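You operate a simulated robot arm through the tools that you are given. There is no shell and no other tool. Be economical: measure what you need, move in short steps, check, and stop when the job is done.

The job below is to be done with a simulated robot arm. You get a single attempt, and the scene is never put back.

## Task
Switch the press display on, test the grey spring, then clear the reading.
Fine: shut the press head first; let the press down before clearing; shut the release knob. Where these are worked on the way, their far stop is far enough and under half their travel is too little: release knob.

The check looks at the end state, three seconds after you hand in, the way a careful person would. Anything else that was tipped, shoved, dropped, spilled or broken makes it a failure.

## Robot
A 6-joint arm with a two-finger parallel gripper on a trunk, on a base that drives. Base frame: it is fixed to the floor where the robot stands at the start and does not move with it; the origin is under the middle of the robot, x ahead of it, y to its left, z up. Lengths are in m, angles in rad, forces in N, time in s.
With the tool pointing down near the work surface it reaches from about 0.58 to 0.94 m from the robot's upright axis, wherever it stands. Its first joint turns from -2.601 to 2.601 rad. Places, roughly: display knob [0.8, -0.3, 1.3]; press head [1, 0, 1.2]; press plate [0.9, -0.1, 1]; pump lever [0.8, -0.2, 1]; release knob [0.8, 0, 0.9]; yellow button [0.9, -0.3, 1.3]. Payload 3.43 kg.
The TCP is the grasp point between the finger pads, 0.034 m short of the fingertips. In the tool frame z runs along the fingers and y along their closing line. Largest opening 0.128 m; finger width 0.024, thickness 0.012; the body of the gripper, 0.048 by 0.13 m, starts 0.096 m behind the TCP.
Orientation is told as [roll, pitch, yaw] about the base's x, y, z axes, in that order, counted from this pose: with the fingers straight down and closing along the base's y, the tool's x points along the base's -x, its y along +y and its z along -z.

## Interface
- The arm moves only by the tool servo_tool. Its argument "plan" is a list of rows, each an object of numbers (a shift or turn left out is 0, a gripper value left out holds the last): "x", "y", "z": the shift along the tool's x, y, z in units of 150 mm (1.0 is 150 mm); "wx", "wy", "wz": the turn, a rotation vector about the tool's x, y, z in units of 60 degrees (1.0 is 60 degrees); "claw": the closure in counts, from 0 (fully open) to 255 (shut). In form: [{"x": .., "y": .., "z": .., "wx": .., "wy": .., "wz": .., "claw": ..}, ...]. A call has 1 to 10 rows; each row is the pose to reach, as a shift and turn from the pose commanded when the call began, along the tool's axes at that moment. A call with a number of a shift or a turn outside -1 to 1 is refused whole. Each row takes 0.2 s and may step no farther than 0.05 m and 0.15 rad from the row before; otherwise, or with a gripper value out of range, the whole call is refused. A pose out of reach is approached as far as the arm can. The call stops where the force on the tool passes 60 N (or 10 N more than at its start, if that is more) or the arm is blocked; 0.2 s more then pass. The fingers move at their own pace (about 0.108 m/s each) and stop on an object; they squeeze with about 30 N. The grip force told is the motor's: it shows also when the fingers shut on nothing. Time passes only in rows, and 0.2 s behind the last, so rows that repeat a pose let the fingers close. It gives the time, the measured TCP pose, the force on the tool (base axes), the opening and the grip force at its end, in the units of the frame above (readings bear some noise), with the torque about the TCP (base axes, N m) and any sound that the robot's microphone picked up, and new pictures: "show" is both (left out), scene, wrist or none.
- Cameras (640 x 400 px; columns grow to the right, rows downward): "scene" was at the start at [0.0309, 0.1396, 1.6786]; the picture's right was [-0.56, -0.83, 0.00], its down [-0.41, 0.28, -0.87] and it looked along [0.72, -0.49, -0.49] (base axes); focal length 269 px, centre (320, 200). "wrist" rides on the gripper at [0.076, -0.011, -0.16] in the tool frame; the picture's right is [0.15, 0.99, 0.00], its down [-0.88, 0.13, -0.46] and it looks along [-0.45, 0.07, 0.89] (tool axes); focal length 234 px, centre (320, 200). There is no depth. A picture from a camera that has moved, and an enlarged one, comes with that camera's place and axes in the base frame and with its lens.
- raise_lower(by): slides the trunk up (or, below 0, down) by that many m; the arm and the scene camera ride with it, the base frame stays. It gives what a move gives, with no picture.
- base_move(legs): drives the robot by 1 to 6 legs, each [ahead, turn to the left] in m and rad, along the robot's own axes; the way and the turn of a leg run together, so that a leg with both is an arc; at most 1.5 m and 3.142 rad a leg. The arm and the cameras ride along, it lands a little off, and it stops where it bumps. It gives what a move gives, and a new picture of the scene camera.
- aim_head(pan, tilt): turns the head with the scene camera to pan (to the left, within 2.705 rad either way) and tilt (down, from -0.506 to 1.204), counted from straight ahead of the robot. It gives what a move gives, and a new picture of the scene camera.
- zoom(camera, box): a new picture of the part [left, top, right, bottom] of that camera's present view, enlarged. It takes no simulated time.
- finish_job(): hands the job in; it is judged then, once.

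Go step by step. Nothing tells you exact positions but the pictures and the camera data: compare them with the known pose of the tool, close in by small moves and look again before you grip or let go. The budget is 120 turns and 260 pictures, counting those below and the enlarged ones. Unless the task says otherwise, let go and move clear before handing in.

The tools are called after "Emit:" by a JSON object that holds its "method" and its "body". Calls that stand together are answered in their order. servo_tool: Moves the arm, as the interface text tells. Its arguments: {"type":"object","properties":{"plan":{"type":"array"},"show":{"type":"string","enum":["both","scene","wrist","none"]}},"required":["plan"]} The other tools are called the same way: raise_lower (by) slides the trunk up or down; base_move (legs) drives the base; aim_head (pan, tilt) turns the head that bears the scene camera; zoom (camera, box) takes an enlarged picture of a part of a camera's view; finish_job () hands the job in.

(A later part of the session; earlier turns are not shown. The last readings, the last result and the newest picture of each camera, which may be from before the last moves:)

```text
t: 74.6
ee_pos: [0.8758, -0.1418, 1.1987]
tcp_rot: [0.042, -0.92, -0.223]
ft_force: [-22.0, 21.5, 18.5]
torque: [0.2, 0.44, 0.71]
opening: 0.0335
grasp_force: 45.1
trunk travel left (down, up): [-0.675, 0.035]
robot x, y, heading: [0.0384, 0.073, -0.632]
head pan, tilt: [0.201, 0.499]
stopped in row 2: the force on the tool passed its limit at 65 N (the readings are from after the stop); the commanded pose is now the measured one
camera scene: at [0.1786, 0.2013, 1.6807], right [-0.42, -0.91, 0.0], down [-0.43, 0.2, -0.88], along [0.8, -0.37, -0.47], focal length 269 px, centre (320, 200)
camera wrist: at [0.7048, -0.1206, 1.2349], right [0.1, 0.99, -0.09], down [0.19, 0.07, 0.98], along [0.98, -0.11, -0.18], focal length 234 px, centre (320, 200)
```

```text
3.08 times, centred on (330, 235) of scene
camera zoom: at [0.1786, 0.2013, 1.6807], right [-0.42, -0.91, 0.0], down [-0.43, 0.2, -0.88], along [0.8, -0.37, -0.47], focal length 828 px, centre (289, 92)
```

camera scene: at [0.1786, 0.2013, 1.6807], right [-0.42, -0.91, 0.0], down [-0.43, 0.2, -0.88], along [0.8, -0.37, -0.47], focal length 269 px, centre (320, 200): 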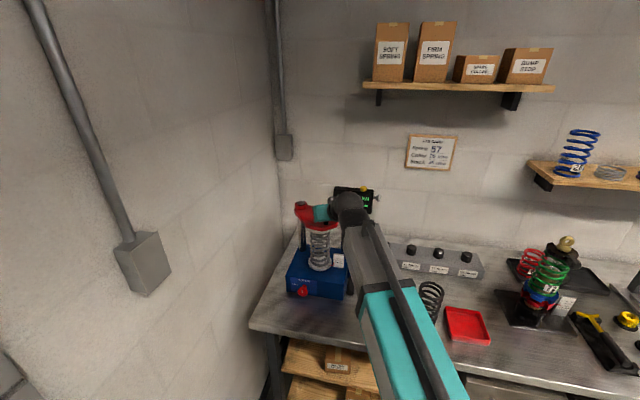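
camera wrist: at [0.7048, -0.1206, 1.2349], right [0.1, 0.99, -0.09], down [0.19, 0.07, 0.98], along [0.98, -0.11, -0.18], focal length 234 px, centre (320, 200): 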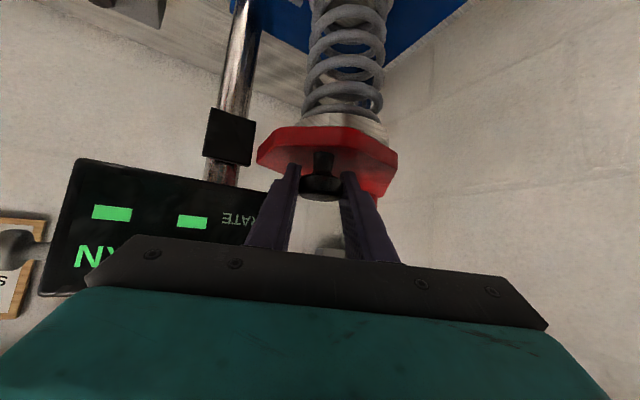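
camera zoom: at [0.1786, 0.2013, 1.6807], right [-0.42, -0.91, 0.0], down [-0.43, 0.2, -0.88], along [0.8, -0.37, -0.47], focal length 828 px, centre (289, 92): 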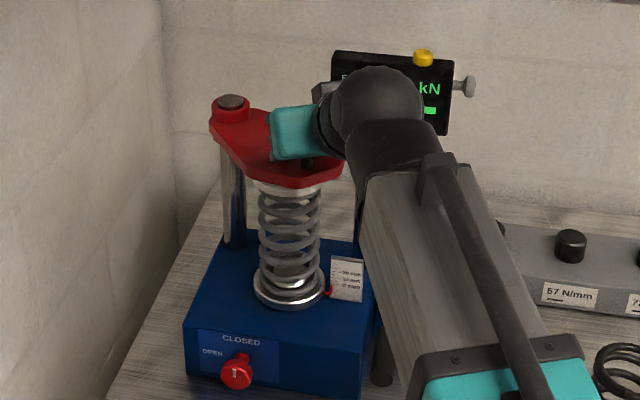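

The head is against its stop, directly over the spring: shut. I'll release and back off, then check the release knob closely.

Emit:
{"method": "servo_tool", "body": {"plan": [{"claw": 130}, {"claw": 130}, {"claw": 130, "z": -0.1}, {"z": -0.35}, {"z": -0.65}, {"z": -0.9}]}}

Emit:
{"method": "zoom", "body": {"camera": "scene", "box": [280, 200, 360, 310]}}

Emit:
{"method": "zoom", "body": {"camera": "scene", "box": [280, 270, 328, 300]}}

```text
t: 76.0
ee_pos: [0.7746, -0.1293, 1.2738]
tcp_rot: [0.037, -0.914, -0.224]
ft_force: [0.4, -0.2, -0.5]
torque: [-0.02, -0.02, -0.01]
opening: 0.0627
grasp_force: 0.2
trunk travel left (down, up): [-0.675, 0.035]
robot x, y, heading: [0.0399, 0.0765, -0.634]
head pan, tilt: [0.201, 0.499]
camera scene: at [0.1849, 0.1985, 1.6802], right [-0.42, -0.91, 0.0], down [-0.43, 0.2, -0.88], along [0.8, -0.37, -0.48], focal length 269 px, centre (320, 200)
camera wrist: at [0.6029, -0.1067, 1.3124], right [0.1, 0.99, -0.09], down [0.19, 0.07, 0.98], along [0.98, -0.12, -0.18], focal length 234 px, centre (320, 200)
```

scene: 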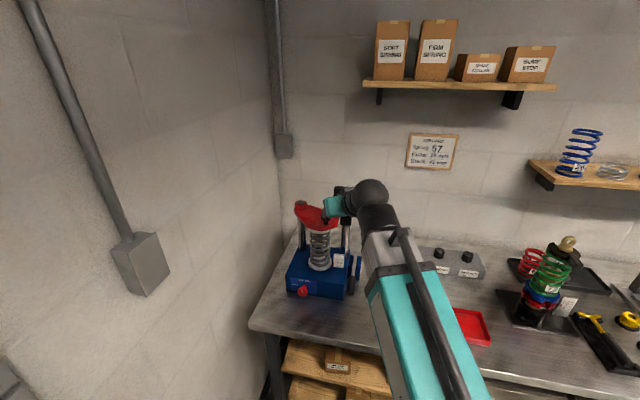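
wrist: 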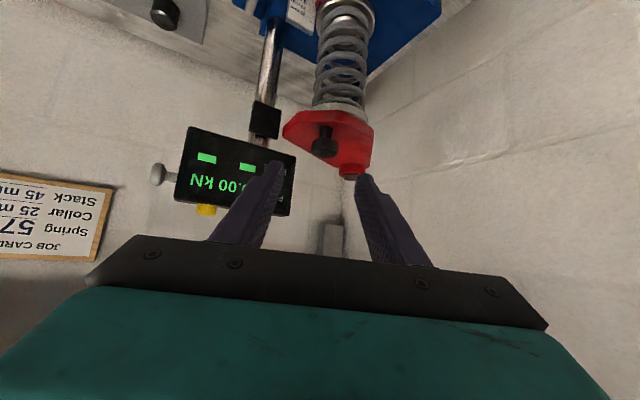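

```text
3.64 times, centred on (320, 255) of scene
camera zoom: at [0.1849, 0.1985, 1.6802], right [-0.42, -0.91, 0.0], down [-0.43, 0.2, -0.88], along [0.8, -0.37, -0.48], focal length 978 px, centre (320, 0)
```

zoom: 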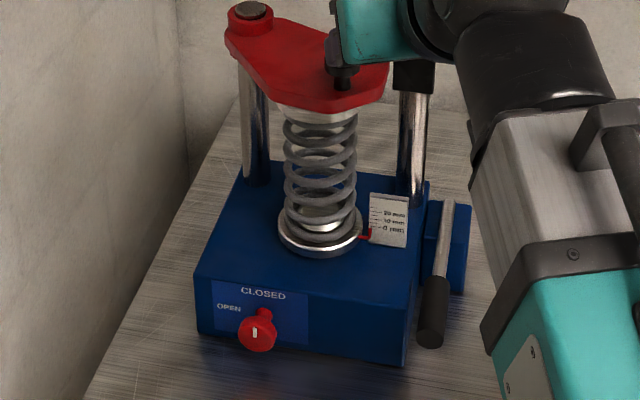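

```text
13.33 times, centred on (304, 285) of scene
camera zoom: at [0.1849, 0.1985, 1.6802], right [-0.42, -0.91, 0.0], down [-0.43, 0.2, -0.88], along [0.8, -0.37, -0.48], focal length 3586 px, centre (533, -933)
```

zoom: 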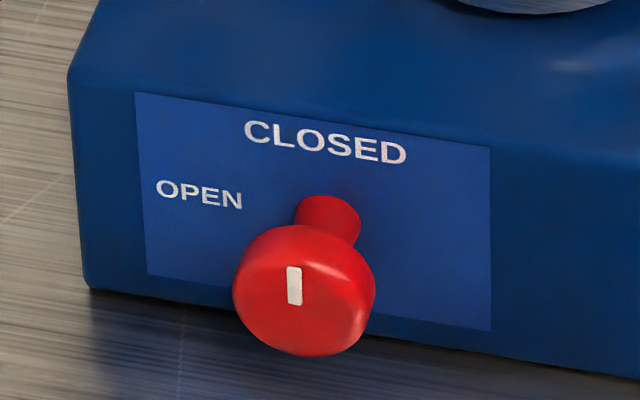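

The release knob's mark points to CLOSED, so it is shut for pumping. Now I line up with the pump lever's grip at about (0.751, -0.181, 0.978).

Emit:
{"method": "servo_tool", "body": {"plan": [{"x": 0.15, "y": -0.03, "z": -0.046}, {"x": 0.3, "y": -0.06, "z": -0.046, "wx": 0.06, "wz": 0.046}, {"x": 0.5, "y": -0.11, "z": -0.046, "wx": 0.15, "wz": 0.115}, {"x": 0.65, "y": -0.15, "z": -0.046, "wx": 0.23, "wz": 0.175}, {"x": 0.793, "y": -0.187, "z": -0.046, "wx": 0.3, "wz": 0.231}, {"x": 0.793, "y": -0.187, "z": -0.046, "wx": 0.3, "wz": 0.231}]}}

```text
t: 77.4
ee_pos: [0.7367, -0.1468, 1.1978]
tcp_rot: [0.033, -0.906, -0.62]
ft_force: [0.4, -0.9, -0.2]
torque: [-0.02, 0.02, 0.0]
opening: 0.0627
grasp_force: 0.1
out of reach, approached as far as the arm can: row 3, 4, 5, 6
trunk travel left (down, up): [-0.675, 0.035]
robot x, y, heading: [0.0407, 0.0718, -0.633]
head pan, tilt: [0.201, 0.499]
camera scene: at [0.1852, 0.1983, 1.6803], right [-0.42, -0.91, 0.0], down [-0.43, 0.2, -0.88], along [0.8, -0.37, -0.48], focal length 269 px, centre (320, 200)
camera wrist: at [0.5867, -0.0597, 1.2365], right [0.48, 0.87, -0.09], down [0.21, -0.01, 0.98], along [0.85, -0.49, -0.19], focal length 234 px, centre (320, 200)
```

scene: 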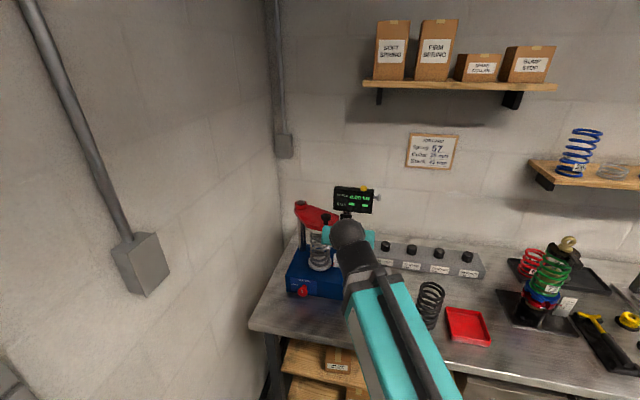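
wrist: 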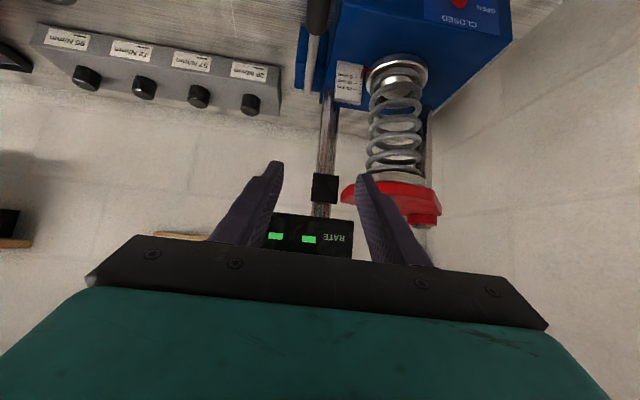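

Too close for this pose; I'll back the base 0.13 m and then lower the tool.

Emit:
{"method": "base_move", "body": {"legs": [[-0.13, 0]]}}

Emit:
{"method": "servo_tool", "body": {"plan": [{"z": 0.12, "x": 0.16, "wy": 0.06}, {"z": 0.24, "x": 0.32, "wy": 0.12}, {"z": 0.34, "x": 0.45, "wy": 0.18}, {"z": 0.45, "x": 0.6, "wy": 0.24}, {"z": 0.45, "x": 0.6, "wy": 0.24}]}}

```text
t: 78.8
ee_pos: [0.6292, -0.0672, 1.1972]
tcp_rot: [0.034, -0.906, -0.618]
ft_force: [-0.2, -0.4, 0.1]
torque: [-0.01, 0.03, 0.02]
opening: 0.0629
grasp_force: 0.1
trunk travel left (down, up): [-0.675, 0.035]
robot x, y, heading: [-0.0678, 0.1528, -0.631]
head pan, tilt: [0.201, 0.499]
camera scene: at [0.0783, 0.2765, 1.6803], right [-0.42, -0.91, 0.0], down [-0.43, 0.2, -0.88], along [0.8, -0.37, -0.48], focal length 269 px, centre (320, 200)
```

scene: 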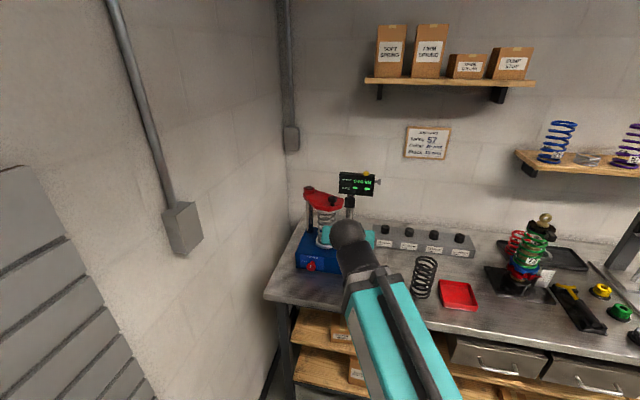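

```text
t: 80.0
ee_pos: [0.6311, -0.0643, 1.0845]
tcp_rot: [0.027, -0.653, -0.606]
ft_force: [-0.7, 0.6, -0.1]
torque: [-0.01, -0.04, 0.0]
opening: 0.0628
grasp_force: 0.0
trunk travel left (down, up): [-0.675, 0.035]
robot x, y, heading: [-0.0669, 0.1507, -0.631]
head pan, tilt: [0.201, 0.499]
camera scene: at [0.0794, 0.2758, 1.6803], right [-0.42, -0.91, 0.0], down [-0.43, 0.2, -0.88], along [0.8, -0.37, -0.48], focal length 269 px, centre (320, 200)
camera wrist: at [0.4922, 0.0127, 1.1658], right [0.46, 0.89, -0.07], down [0.41, -0.14, 0.9], along [0.79, -0.44, -0.43], focal length 234 px, centre (320, 200)
```

scene: 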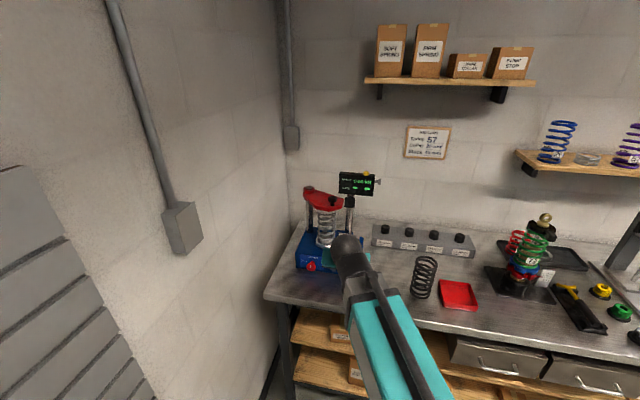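
wrist: 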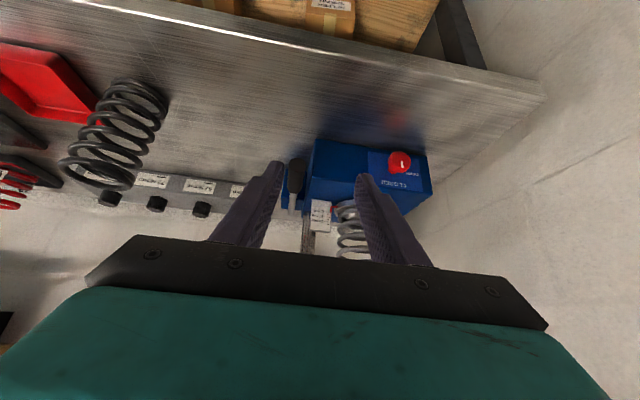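

Emit:
{"method": "servo_tool", "body": {"plan": [{"z": 0.17, "x": -0.11, "y": -0.05}, {"z": 0.35, "x": -0.22, "y": -0.1}, {"z": 0.52, "x": -0.33, "y": -0.15}, {"z": 0.7, "x": -0.432, "y": -0.185}, {"z": 0.7, "x": -0.432, "y": -0.185}], "show": "wrist"}}

Emit:
{"method": "zoom", "body": {"camera": "wrist", "box": [200, 80, 440, 230]}}

Emit:
{"method": "zoom", "body": {"camera": "scene", "box": [280, 160, 420, 290]}}

```text
t: 81.2
ee_pos: [0.7104, -0.1513, 1.0405]
tcp_rot: [0.028, -0.655, -0.608]
ft_force: [0.0, 0.6, -1.3]
torque: [0.03, 0.03, 0.01]
opening: 0.0627
grasp_force: 0.1
trunk travel left (down, up): [-0.675, 0.035]
robot x, y, heading: [-0.0676, 0.149, -0.63]
head pan, tilt: [0.201, 0.499]
camera wrist: at [0.5731, -0.075, 1.1214], right [0.46, 0.89, -0.07], down [0.41, -0.14, 0.9], along [0.79, -0.44, -0.43], focal length 234 px, centre (320, 200)
```

wrist: 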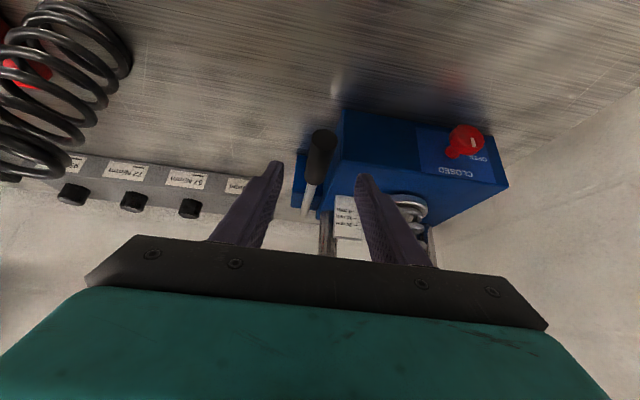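

```text
2.67 times, centred on (320, 155) of wrist
camera zoom: at [0.5731, -0.075, 1.1214], right [0.46, 0.89, -0.07], down [0.41, -0.14, 0.9], along [0.79, -0.44, -0.43], focal length 624 px, centre (320, 320)
```

zoom: 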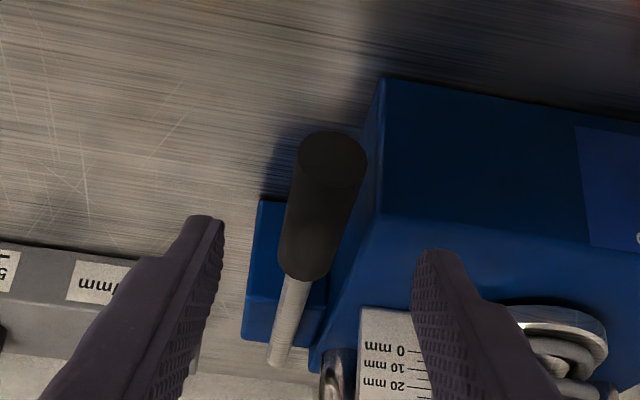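

```text
3.08 times, centred on (350, 225) of scene
camera zoom: at [0.0793, 0.2758, 1.6803], right [-0.42, -0.91, 0.0], down [-0.43, 0.2, -0.88], along [0.8, -0.37, -0.48], focal length 828 px, centre (228, 123)
```

zoom: 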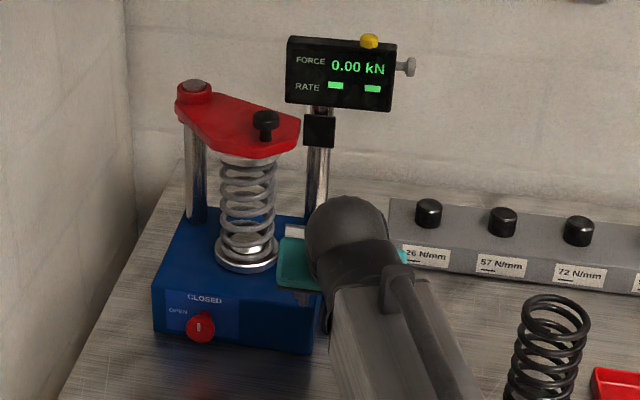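

The grip spans n≈0.678–0.755 beside the box; I'll grip it near its front end so the fingers clear the box.

Emit:
{"method": "servo_tool", "body": {"plan": [{"x": 0.107, "y": 0.027, "claw": 165}, {"x": 0.107, "y": 0.027, "z": 0.14}, {"x": 0.107, "y": 0.027, "z": 0.28}, {"x": 0.107, "y": 0.027, "z": 0.42}, {"x": 0.107, "y": 0.027, "z": 0.42}], "show": "wrist"}}

Emit:
{"method": "zoom", "body": {"camera": "wrist", "box": [200, 80, 440, 230]}}

```text
t: 82.4
ee_pos: [0.7351, -0.1621, 0.9814]
tcp_rot: [0.026, -0.655, -0.606]
ft_force: [0.2, -0.6, 0.1]
torque: [0.01, 0.01, 0.04]
opening: 0.0453
grasp_force: 0.1
trunk travel left (down, up): [-0.675, 0.035]
robot x, y, heading: [-0.0671, 0.1518, -0.626]
head pan, tilt: [0.201, 0.499]
camera wrist: at [0.5973, -0.0849, 1.062], right [0.46, 0.89, -0.07], down [0.41, -0.14, 0.9], along [0.79, -0.44, -0.43], focal length 234 px, centre (320, 200)
```

wrist: 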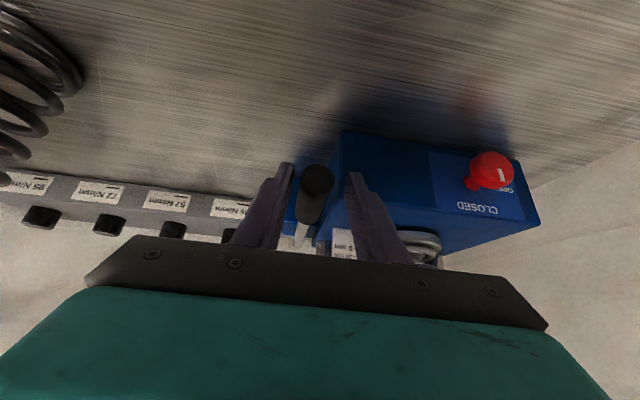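

```text
2.67 times, centred on (320, 155) of wrist
camera zoom: at [0.5973, -0.0849, 1.062], right [0.46, 0.89, -0.07], down [0.41, -0.14, 0.9], along [0.79, -0.44, -0.43], focal length 624 px, centre (320, 320)
```

zoom: 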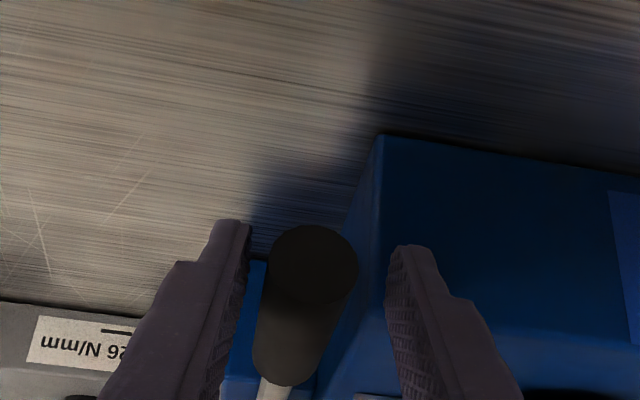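

The grip sits between the fingers. I'll close and try a small lift.

Emit:
{"method": "servo_tool", "body": {"plan": [{"claw": 255}, {"claw": 255}, {"claw": 255}], "show": "none"}}

Emit:
{"method": "servo_tool", "body": {"plan": [{"z": -0.1, "x": -0.08}, {"z": -0.21, "x": -0.16}, {"z": -0.21, "x": -0.16}]}}

Emit:
{"method": "zoom", "body": {"camera": "wrist", "box": [200, 80, 440, 230]}}

```text
t: 83.2
ee_pos: [0.733, -0.1652, 0.9801]
tcp_rot: [0.026, -0.653, -0.612]
ft_force: [-11.2, -19.6, -1.3]
torque: [-0.26, 0.07, -1.62]
opening: 0.0263
grasp_force: 44.9
trunk travel left (down, up): [-0.675, 0.035]
robot x, y, heading: [-0.0667, 0.1525, -0.627]
head pan, tilt: [0.201, 0.499]
```

```text
t: 83.6
ee_pos: [0.7332, -0.1655, 0.9843]
tcp_rot: [0.02, -0.626, -0.613]
ft_force: [18.4, -12.9, -28.6]
torque: [-0.32, -0.19, -1.73]
opening: 0.0262
grasp_force: 45.1
trunk travel left (down, up): [-0.675, 0.035]
robot x, y, heading: [-0.0652, 0.1484, -0.631]
head pan, tilt: [0.201, 0.499]
stopped in row 2: the force on the tool passed its limit at 70 N (the readings are from after the stop); the commanded pose is now the measured one
camera scene: at [0.0859, 0.2728, 1.6796], right [-0.42, -0.91, 0.0], down [-0.44, 0.2, -0.88], along [0.8, -0.37, -0.48], focal length 269 px, centre (320, 200)
camera wrist: at [0.5986, -0.0879, 1.0679], right [0.46, 0.88, -0.07], down [0.44, -0.16, 0.89], along [0.77, -0.44, -0.46], focal length 234 px, centre (320, 200)
```

scene: 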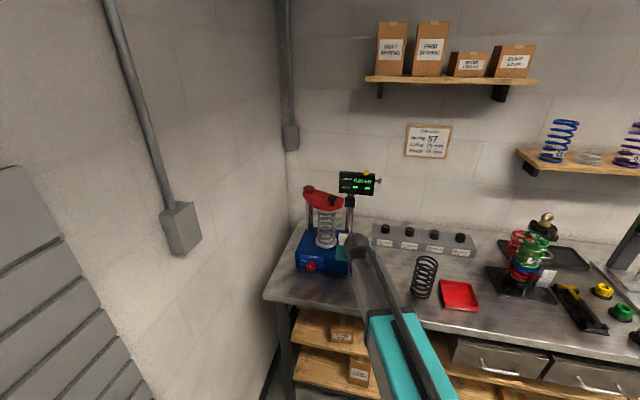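
wrist: 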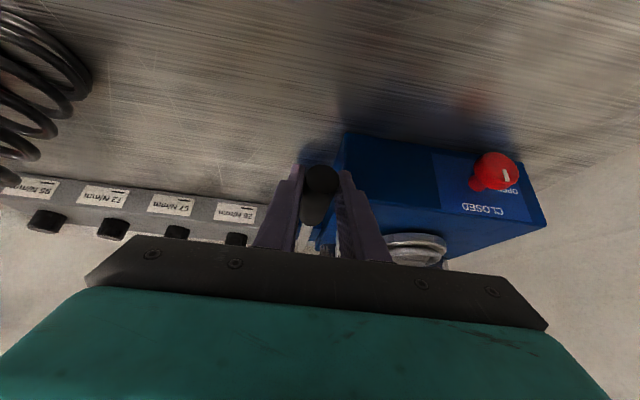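

```text
2.67 times, centred on (320, 155) of wrist
camera zoom: at [0.5986, -0.0879, 1.0679], right [0.46, 0.88, -0.07], down [0.44, -0.16, 0.89], along [0.77, -0.44, -0.46], focal length 624 px, centre (320, 320)
```

zoom: 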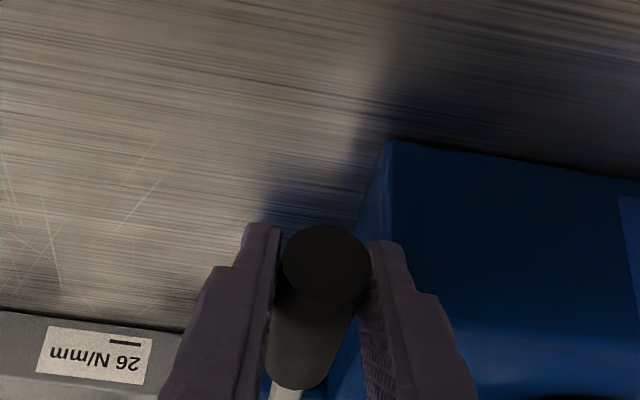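

Lifting is blocked, so the lever rests at its top; it must be pushed down. I'll re-centre sideways and press down gently.

Emit:
{"method": "servo_tool", "body": {"plan": [{"y": -0.033}, {"y": -0.033, "z": 0.07, "x": 0.05}, {"y": -0.033, "z": 0.14, "x": 0.1}, {"y": -0.033, "z": 0.216, "x": 0.156}, {"y": -0.033, "z": 0.216, "x": 0.156}]}}

Emit:
{"method": "zoom", "body": {"camera": "scene", "box": [280, 160, 400, 290]}}

```text
t: 84.8
ee_pos: [0.7334, -0.1653, 0.9503]
tcp_rot: [0.025, -0.645, -0.608]
ft_force: [39.5, -2.4, 14.2]
torque: [-0.79, -1.29, -1.18]
opening: 0.0261
grasp_force: 44.9
trunk travel left (down, up): [-0.675, 0.035]
robot x, y, heading: [-0.0665, 0.1489, -0.634]
head pan, tilt: [0.201, 0.499]
camera scene: at [0.0827, 0.2761, 1.6801], right [-0.42, -0.91, 0.0], down [-0.44, 0.2, -0.88], along [0.8, -0.37, -0.48], focal length 269 px, centre (320, 200)
camera wrist: at [0.5966, -0.0887, 1.0323], right [0.46, 0.89, -0.07], down [0.42, -0.15, 0.9], along [0.78, -0.44, -0.44], focal length 234 px, centre (320, 200)
```

scene: 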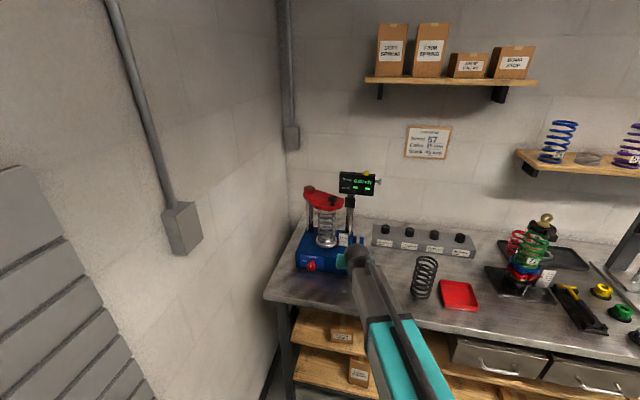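
wrist: 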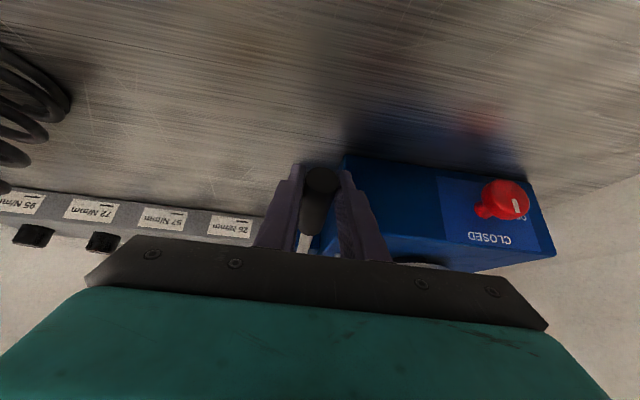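

```text
3.08 times, centred on (340, 225) of scene
camera zoom: at [0.0827, 0.2761, 1.6801], right [-0.42, -0.91, 0.0], down [-0.44, 0.2, -0.88], along [0.8, -0.37, -0.48], focal length 828 px, centre (258, 123)
```

zoom: 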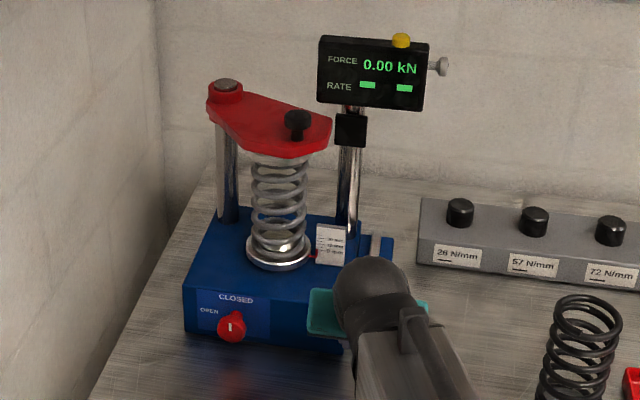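

Lever went down 3.5 cm with no stop. I'll go a bit lower, with a slight forward give.

Emit:
{"method": "servo_tool", "body": {"plan": [{"z": 0.07, "x": 0.0}, {"z": 0.14, "x": 0.03}, {"z": 0.14, "x": 0.03}], "show": "none"}}

Emit:
{"method": "zoom", "body": {"camera": "scene", "box": [300, 160, 400, 280]}}

Emit:
{"method": "zoom", "body": {"camera": "wrist", "box": [200, 80, 440, 230]}}

```text
t: 85.6
ee_pos: [0.7363, -0.1683, 0.9299]
tcp_rot: [0.022, -0.636, -0.608]
ft_force: [24.8, 14.4, 11.3]
torque: [-0.38, -1.02, -0.79]
opening: 0.0259
grasp_force: 44.9
trunk travel left (down, up): [-0.675, 0.035]
robot x, y, heading: [-0.067, 0.1522, -0.629]
head pan, tilt: [0.201, 0.499]
```

```text
3.33 times, centred on (350, 220) of scene
camera zoom: at [0.0809, 0.278, 1.6799], right [-0.42, -0.91, 0.0], down [-0.44, 0.2, -0.88], along [0.8, -0.37, -0.48], focal length 896 px, centre (220, 133)
```

zoom: 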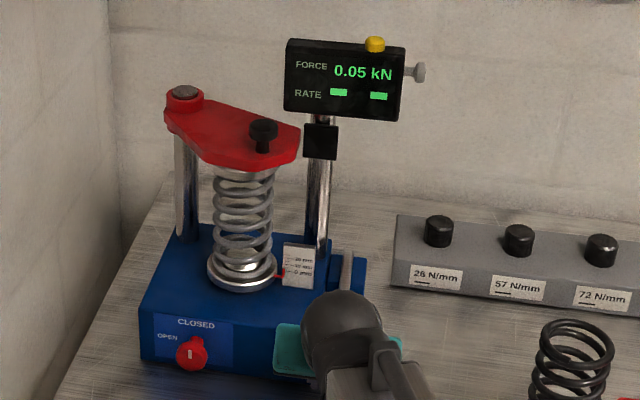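

```text
2.67 times, centred on (320, 155) of wrist
camera zoom: at [0.6006, -0.0912, 1.0129], right [0.46, 0.89, -0.07], down [0.43, -0.15, 0.89], along [0.78, -0.44, -0.45], focal length 624 px, centre (320, 320)
```

zoom: 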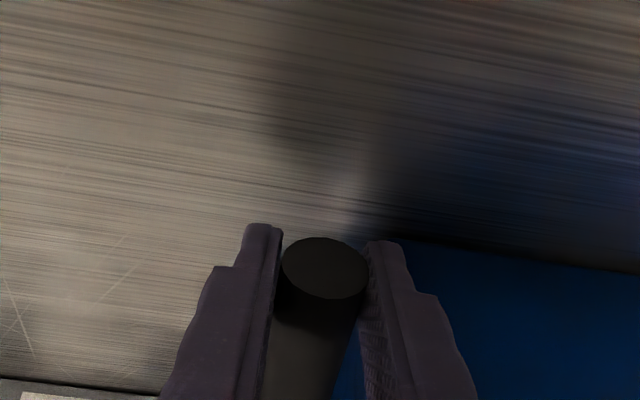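

Pumping works: 0.05 kN. I'll do another full stroke up and down.

Emit:
{"method": "servo_tool", "body": {"plan": [{"z": -0.1, "x": -0.063, "y": 0.02}, {"z": -0.2, "x": -0.126, "y": 0.02}, {"z": -0.29, "x": -0.183, "y": 0.02}, {"z": -0.29, "x": -0.183, "y": 0.02}, {"z": -0.2, "x": -0.126, "y": 0.02}, {"z": -0.1, "x": -0.063, "y": 0.02}, {"z": 0.0, "x": 0.0, "y": 0.02}, {"z": 0.02, "x": 0.012, "y": 0.02}, {"z": 0.02, "x": 0.012, "y": 0.02}], "show": "none"}}

Emit:
{"method": "zoom", "body": {"camera": "scene", "box": [300, 160, 400, 280]}}

```text
t: 87.6
ee_pos: [0.7374, -0.1691, 0.9323]
tcp_rot: [0.023, -0.645, -0.609]
ft_force: [8.3, -1.2, 36.7]
torque: [0.01, -1.0, -0.45]
opening: 0.0259
grasp_force: 45.4
trunk travel left (down, up): [-0.675, 0.035]
robot x, y, heading: [-0.0685, 0.1513, -0.633]
head pan, tilt: [0.201, 0.499]
```

```text
3.33 times, centred on (350, 220) of scene
camera zoom: at [0.076, 0.2773, 1.6809], right [-0.42, -0.91, 0.0], down [-0.43, 0.2, -0.88], along [0.8, -0.37, -0.48], focal length 896 px, centre (220, 133)
```

zoom: 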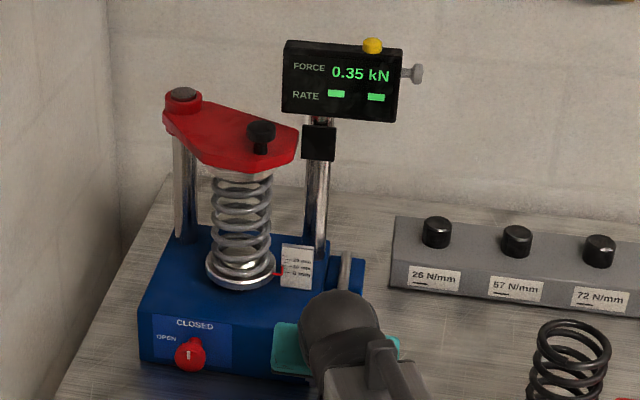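

0.35 kN now. I'll continue pumping.

Emit:
{"method": "servo_tool", "body": {"plan": [{"z": -0.1, "x": -0.063}, {"z": -0.2, "x": -0.126}, {"z": -0.3, "x": -0.19}, {"z": -0.3, "x": -0.19}, {"z": -0.2, "x": -0.126}, {"z": -0.1, "x": -0.063}, {"z": 0.0, "x": 0.0}, {"z": 0.01, "x": 0.006}], "show": "none"}}

Emit:
{"method": "zoom", "body": {"camera": "scene", "box": [300, 160, 400, 280]}}

```text
t: 89.4
ee_pos: [0.7367, -0.1677, 0.9327]
tcp_rot: [0.022, -0.646, -0.608]
ft_force: [8.4, -1.7, 42.0]
torque: [0.42, -0.85, -0.02]
opening: 0.026
grasp_force: 45.0
trunk travel left (down, up): [-0.675, 0.035]
robot x, y, heading: [-0.0696, 0.151, -0.625]
head pan, tilt: [0.201, 0.499]
```

```text
3.33 times, centred on (350, 220) of scene
camera zoom: at [0.0755, 0.2774, 1.6811], right [-0.42, -0.91, 0.0], down [-0.43, 0.2, -0.88], along [0.8, -0.37, -0.48], focal length 896 px, centre (220, 133)
```

zoom: 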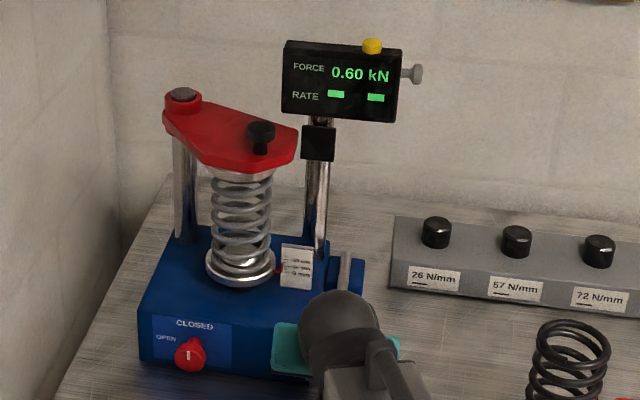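

Emit:
{"method": "servo_tool", "body": {"plan": [{"z": -0.1, "x": -0.063}, {"z": -0.2, "x": -0.126}, {"z": -0.3, "x": -0.19}, {"z": -0.3, "x": -0.19}, {"z": -0.2, "x": -0.126}, {"z": -0.1, "x": -0.063}, {"z": 0.0, "x": 0.0}, {"z": 0.01, "x": 0.006}], "show": "none"}}

Emit:
{"method": "servo_tool", "body": {"plan": [{"z": -0.1, "x": -0.063}, {"z": -0.2, "x": -0.126}, {"z": -0.3, "x": -0.19}, {"z": -0.3, "x": -0.19}, {"z": -0.2, "x": -0.126}, {"z": -0.1, "x": -0.063}, {"z": 0.0, "x": 0.0}, {"z": 0.01, "x": 0.006}], "show": "none"}}

Emit:
{"method": "zoom", "body": {"camera": "scene", "box": [300, 160, 400, 280]}}

```text
t: 91.2
ee_pos: [0.7379, -0.168, 0.9304]
tcp_rot: [0.022, -0.647, -0.609]
ft_force: [7.9, -2.2, 44.2]
torque: [0.6, -0.74, -0.12]
opening: 0.0258
grasp_force: 45.3
trunk travel left (down, up): [-0.675, 0.035]
robot x, y, heading: [-0.0678, 0.1488, -0.635]
head pan, tilt: [0.201, 0.499]
```

```text
t: 93.0
ee_pos: [0.7378, -0.1686, 0.931]
tcp_rot: [0.025, -0.652, -0.609]
ft_force: [3.6, -4.4, 53.5]
torque: [0.54, -1.02, 0.43]
opening: 0.0262
grasp_force: 45.0
trunk travel left (down, up): [-0.675, 0.035]
robot x, y, heading: [-0.0658, 0.1515, -0.635]
head pan, tilt: [0.201, 0.499]
```

```text
3.33 times, centred on (350, 220) of scene
camera zoom: at [0.0733, 0.2777, 1.6815], right [-0.42, -0.91, 0.0], down [-0.43, 0.2, -0.88], along [0.8, -0.37, -0.47], focal length 896 px, centre (220, 133)
```

zoom: 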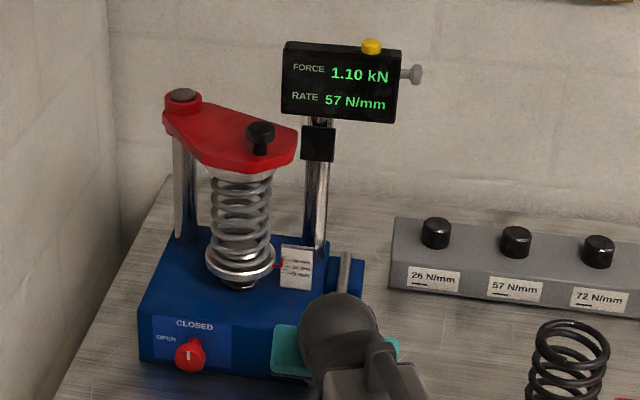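

The test gives 1.10 kN, 57 N/mm. I'll lift the lever back to its rest height, let go and withdraw.

Emit:
{"method": "servo_tool", "body": {"plan": [{"z": -0.1, "x": -0.063}, {"z": -0.2, "x": -0.126}, {"z": -0.3, "x": -0.19}, {"z": -0.3, "x": -0.19, "claw": 165}, {"z": -0.3, "x": -0.19}, {"z": -0.3, "x": -0.19}, {"z": -0.5, "x": -0.19}, {"z": -0.75, "x": -0.19}, {"z": -1.0, "x": -0.19}]}}

Emit:
{"method": "zoom", "body": {"camera": "scene", "box": [300, 160, 400, 280]}}

```text
t: 95.0
ee_pos: [0.6812, -0.1326, 1.0597]
tcp_rot: [0.019, -0.631, -0.608]
ft_force: [0.7, 0.8, 0.2]
torque: [-0.01, -0.01, -0.01]
opening: 0.0452
grasp_force: 0.1
trunk travel left (down, up): [-0.675, 0.035]
robot x, y, heading: [-0.0655, 0.1478, -0.633]
head pan, tilt: [0.201, 0.499]
camera scene: at [0.0791, 0.2759, 1.6803], right [-0.42, -0.91, 0.0], down [-0.43, 0.2, -0.88], along [0.8, -0.37, -0.48], focal length 269 px, centre (320, 200)
camera wrist: at [0.5457, -0.0558, 1.1442], right [0.46, 0.89, -0.07], down [0.43, -0.15, 0.89], along [0.78, -0.44, -0.45], focal length 234 px, centre (320, 200)
```

scene: 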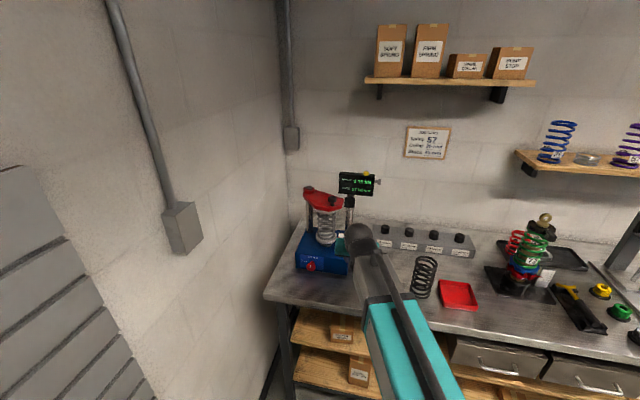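
wrist: 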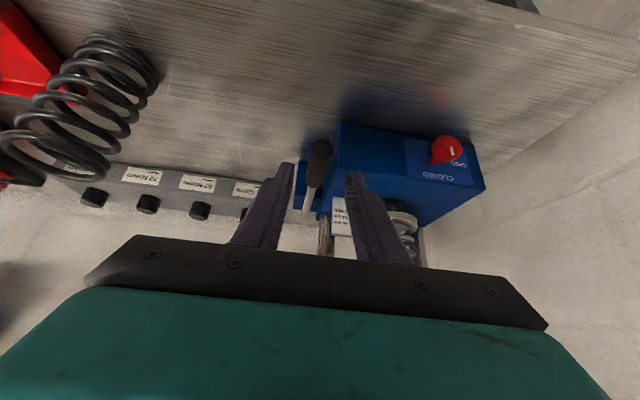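

```text
3.33 times, centred on (350, 220) of scene
camera zoom: at [0.0791, 0.2759, 1.6803], right [-0.42, -0.91, 0.0], down [-0.43, 0.2, -0.88], along [0.8, -0.37, -0.48], focal length 896 px, centre (220, 133)
```

zoom: 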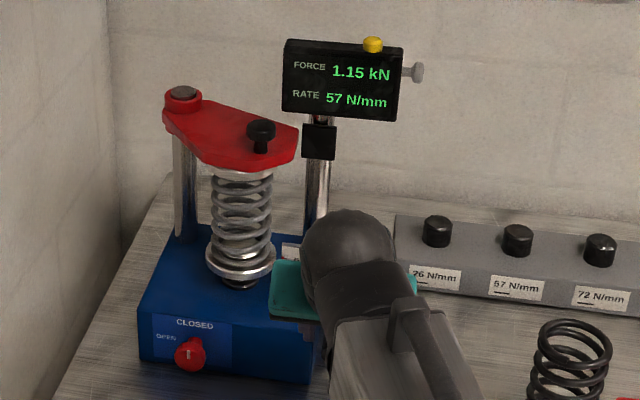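

Now the release knob at about (0.84,-0.032,0.93). I'll move left in front of it, then lean the tool to the right so I can turn the knob counter-clockwise to OPEN.

Emit:
{"method": "servo_tool", "body": {"plan": [{"y": 0.25, "wy": -0.05, "z": -0.05}, {"y": 0.5, "wy": -0.1, "z": -0.1}, {"y": 0.75, "wy": -0.15, "z": -0.1}, {"y": 1.0, "wy": -0.2, "z": -0.1}], "show": "none"}}

Emit:
{"method": "servo_tool", "body": {"plan": [{"wx": -0.084, "wz": 0.093}, {"wx": -0.167, "wz": 0.186}, {"wx": -0.251, "wz": 0.279}, {"wx": -0.335, "wz": 0.371}, {"wx": -0.418, "wz": 0.464}, {"wx": -0.502, "wz": 0.557}, {"wx": -0.502, "wz": 0.557, "claw": 120}]}}

Emit:
{"method": "zoom", "body": {"camera": "wrist", "box": [240, 60, 480, 210]}}

```text
t: 96.0
ee_pos: [0.7577, -0.003, 1.072]
tcp_rot: [0.022, -0.842, -0.616]
ft_force: [0.1, -0.3, -0.2]
torque: [0.01, 0.0, 0.0]
opening: 0.0452
grasp_force: 0.1
trunk travel left (down, up): [-0.675, 0.035]
robot x, y, heading: [-0.0659, 0.1506, -0.629]
head pan, tilt: [0.201, 0.499]
```

```text
t: 97.6
ee_pos: [0.7595, -0.004, 1.0732]
tcp_rot: [1.001, -0.546, -1.271]
ft_force: [0.1, 0.3, -0.3]
torque: [0.04, -0.01, 0.01]
opening: 0.0679
grasp_force: 0.0
trunk travel left (down, up): [-0.675, 0.035]
robot x, y, heading: [-0.0674, 0.1524, -0.632]
head pan, tilt: [0.201, 0.499]
camera scene: at [0.0795, 0.2757, 1.6803], right [-0.42, -0.91, 0.0], down [-0.43, 0.2, -0.88], along [0.8, -0.37, -0.48], focal length 269 px, centre (320, 200)
camera wrist: at [0.5938, 0.0546, 1.0998], right [0.35, 0.69, 0.64], down [-0.13, -0.63, 0.76], along [0.93, -0.35, -0.13], focal length 234 px, centre (320, 200)
```

scene: 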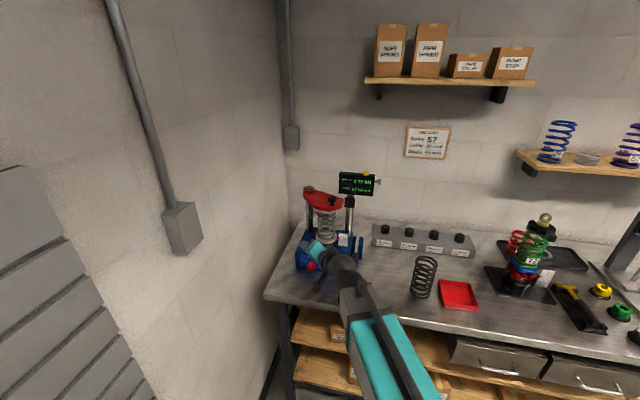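
wrist: 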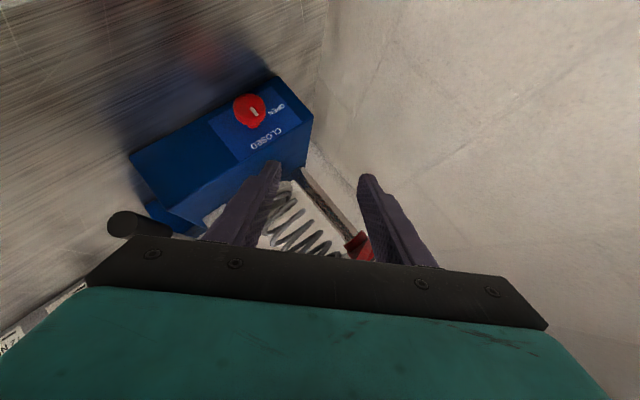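

```text
2.67 times, centred on (360, 135) of wrist
camera zoom: at [0.5938, 0.0546, 1.0998], right [0.35, 0.69, 0.64], down [-0.13, -0.63, 0.76], along [0.93, -0.35, -0.13], focal length 624 px, centre (213, 373)
```

zoom: 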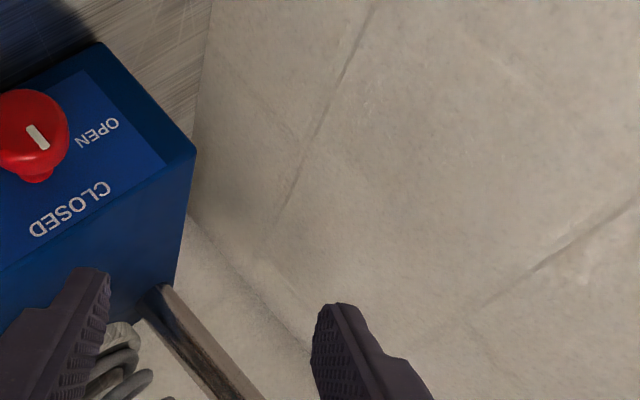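

Emit:
{"method": "servo_tool", "body": {"plan": [{"x": 0.07, "y": -0.2}, {"x": 0.14, "y": -0.4}, {"x": 0.211, "y": -0.593}, {"x": 0.211, "y": -0.593, "z": 0.2}, {"x": 0.211, "y": -0.593, "z": 0.35}, {"x": 0.211, "y": -0.593, "z": 0.35}], "show": "wrist"}}

Emit:
{"method": "zoom", "body": {"camera": "wrist", "box": [200, 80, 440, 230]}}

```text
t: 99.0
ee_pos: [0.7622, -0.0288, 0.9679]
tcp_rot: [0.998, -0.546, -1.27]
ft_force: [-0.4, -1.2, -0.8]
torque: [0.0, 0.02, 0.02]
opening: 0.0678
grasp_force: 0.1
trunk travel left (down, up): [-0.675, 0.035]
robot x, y, heading: [-0.0657, 0.1499, -0.631]
head pan, tilt: [0.201, 0.499]
camera wrist: at [0.5976, 0.0284, 0.9947], right [0.35, 0.69, 0.63], down [-0.13, -0.63, 0.76], along [0.93, -0.35, -0.13], focal length 234 px, centre (320, 200)
```

wrist: 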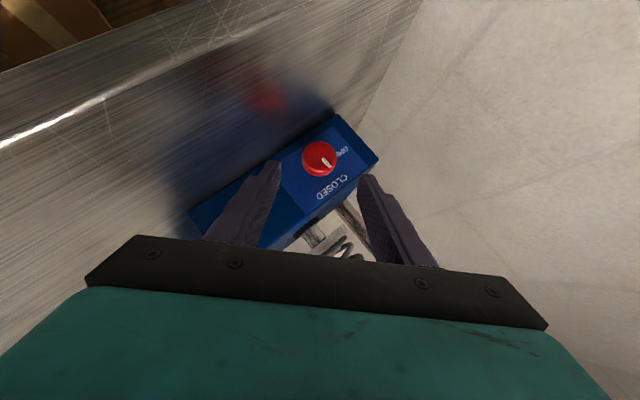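

```text
2.67 times, centred on (320, 155) of wrist
camera zoom: at [0.5976, 0.0284, 0.9947], right [0.35, 0.69, 0.63], down [-0.13, -0.63, 0.76], along [0.93, -0.35, -0.13], focal length 624 px, centre (320, 320)
```

zoom: 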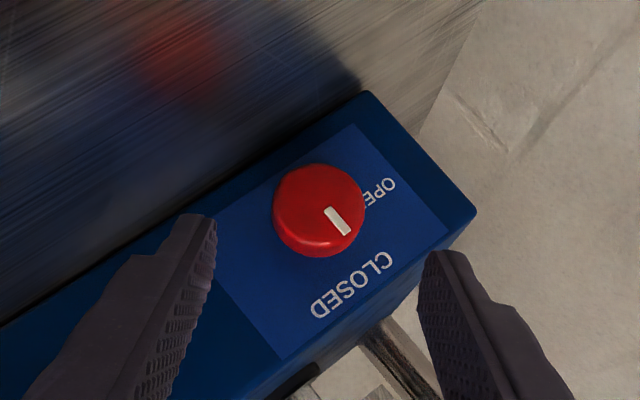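

Emit:
{"method": "servo_tool", "body": {"plan": [{"z": 0.15}, {"z": 0.3}, {"z": 0.46}, {"z": 0.46}], "show": "wrist"}}

Emit:
{"method": "zoom", "body": {"camera": "wrist", "box": [200, 80, 440, 230]}}

Emit:
{"method": "zoom", "body": {"camera": "scene", "box": [280, 220, 380, 290]}}

```text
t: 100.0
ee_pos: [0.8237, -0.0322, 0.9359]
tcp_rot: [1.0, -0.545, -1.27]
ft_force: [0.1, -0.3, -0.1]
torque: [0.05, -0.01, -0.02]
opening: 0.0675
grasp_force: 0.1
trunk travel left (down, up): [-0.675, 0.035]
robot x, y, heading: [-0.0665, 0.1542, -0.633]
head pan, tilt: [0.201, 0.499]
camera wrist: at [0.6586, 0.0265, 0.963], right [0.35, 0.69, 0.63], down [-0.13, -0.63, 0.76], along [0.93, -0.35, -0.13], focal length 234 px, centre (320, 200)
```

wrist: 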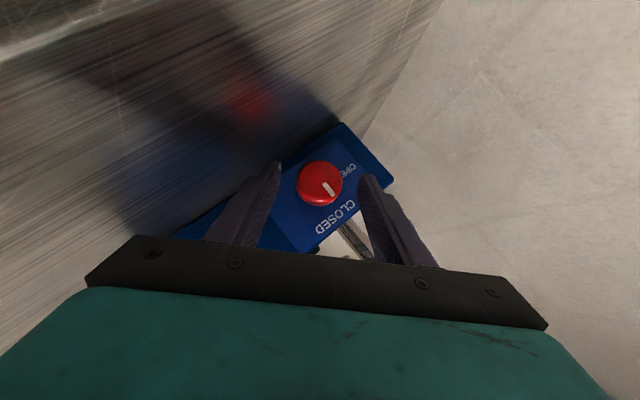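

```text
2.67 times, centred on (320, 155) of wrist
camera zoom: at [0.6586, 0.0265, 0.963], right [0.35, 0.69, 0.63], down [-0.13, -0.63, 0.76], along [0.93, -0.35, -0.13], focal length 624 px, centre (320, 320)
```

zoom: 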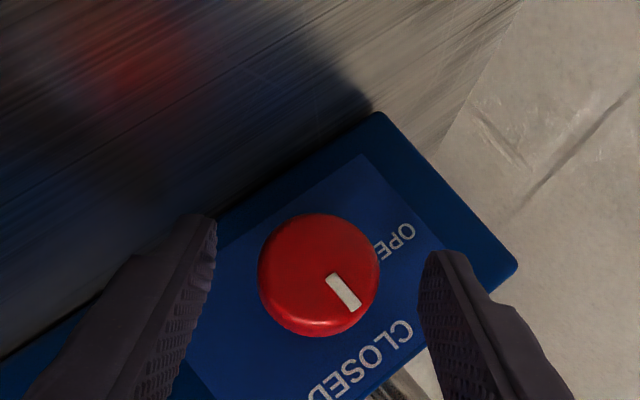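

```text
5.71 times, centred on (330, 255) of scene
camera zoom: at [0.0795, 0.2758, 1.6803], right [-0.42, -0.91, 0.0], down [-0.43, 0.2, -0.88], along [0.8, -0.37, -0.48], focal length 1537 px, centre (263, -114)
```

zoom: 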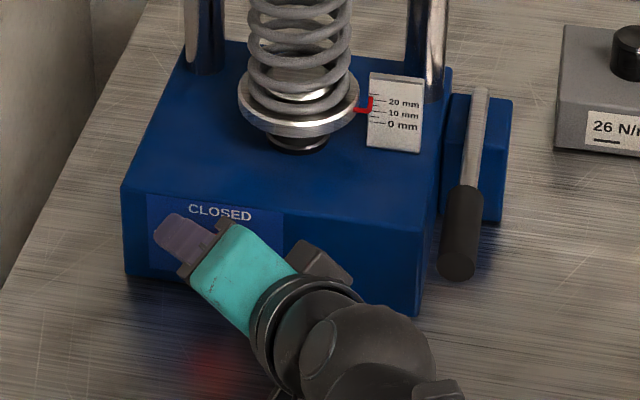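

Knob centred. I'll close on it.

Emit:
{"method": "servo_tool", "body": {"plan": [{"claw": 255}, {"claw": 255}, {"claw": 255}], "show": "none"}}

Emit:
{"method": "servo_tool", "body": {"plan": [{"wx": 0.095, "wz": -0.103, "x": 0.002, "y": 0.009, "z": 0.002}, {"wx": 0.19, "wz": -0.206, "x": 0.005, "y": 0.019, "z": 0.005}, {"wx": 0.285, "wz": -0.309, "x": 0.008, "y": 0.028, "z": 0.008}, {"wx": 0.38, "wz": -0.412, "x": 0.011, "y": 0.037, "z": 0.011}, {"wx": 0.475, "wz": -0.515, "x": 0.014, "y": 0.046, "z": 0.014}], "show": "wrist"}}

Emit:
{"method": "zoom", "body": {"camera": "scene", "box": [290, 160, 400, 290]}}

Emit:
{"method": "zoom", "body": {"camera": "wrist", "box": [200, 80, 440, 230]}}

```text
t: 100.8
ee_pos: [0.8239, -0.0321, 0.9352]
tcp_rot: [0.997, -0.548, -1.269]
ft_force: [-3.7, -2.2, -5.7]
torque: [-0.31, -0.22, -0.45]
opening: 0.0375
grasp_force: 45.2
trunk travel left (down, up): [-0.675, 0.035]
robot x, y, heading: [-0.0683, 0.153, -0.632]
head pan, tilt: [0.201, 0.499]
```

```text
t: 102.0
ee_pos: [0.8276, -0.0258, 0.94]
tcp_rot: [0.099, -0.837, -0.678]
ft_force: [2.5, 5.4, 4.6]
torque: [0.68, 0.81, 0.12]
opening: 0.0373
grasp_force: 45.1
trunk travel left (down, up): [-0.675, 0.035]
robot x, y, heading: [-0.0664, 0.1522, -0.63]
head pan, tilt: [0.201, 0.499]
camera wrist: at [0.6808, 0.0586, 0.9897], right [0.48, 0.87, -0.04], down [0.24, -0.09, 0.97], along [0.84, -0.48, -0.25], focal length 234 px, centre (320, 200)
```

wrist: 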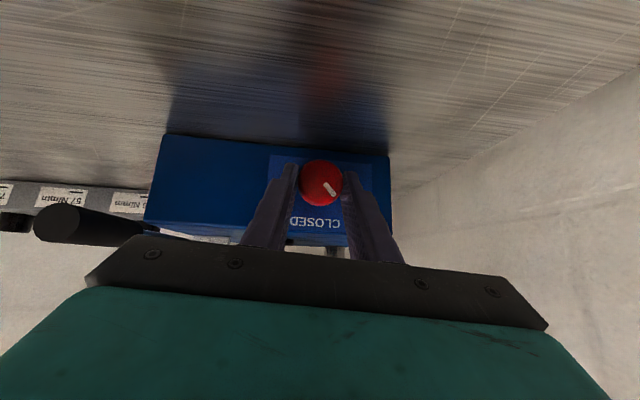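

```text
3.08 times, centred on (345, 225) of scene
camera zoom: at [0.0793, 0.2763, 1.6803], right [-0.42, -0.91, 0.0], down [-0.43, 0.2, -0.88], along [0.8, -0.37, -0.48], focal length 828 px, centre (243, 123)
```

zoom: 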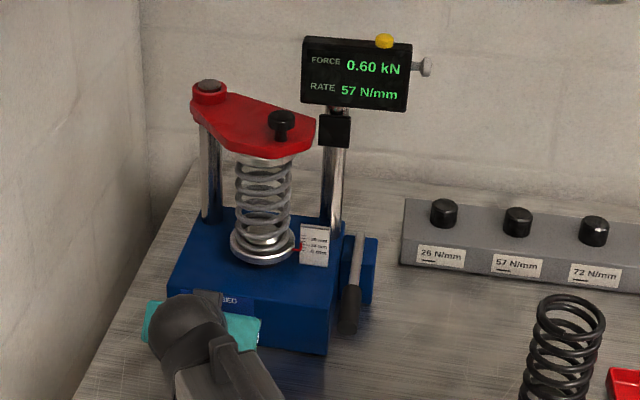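

```text
2.67 times, centred on (320, 155) of wrist
camera zoom: at [0.6808, 0.0586, 0.9897], right [0.48, 0.87, -0.04], down [0.24, -0.09, 0.97], along [0.84, -0.48, -0.25], focal length 624 px, centre (320, 320)
```

zoom: 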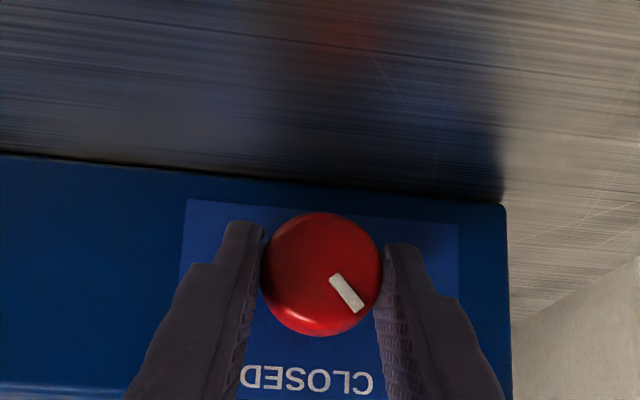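

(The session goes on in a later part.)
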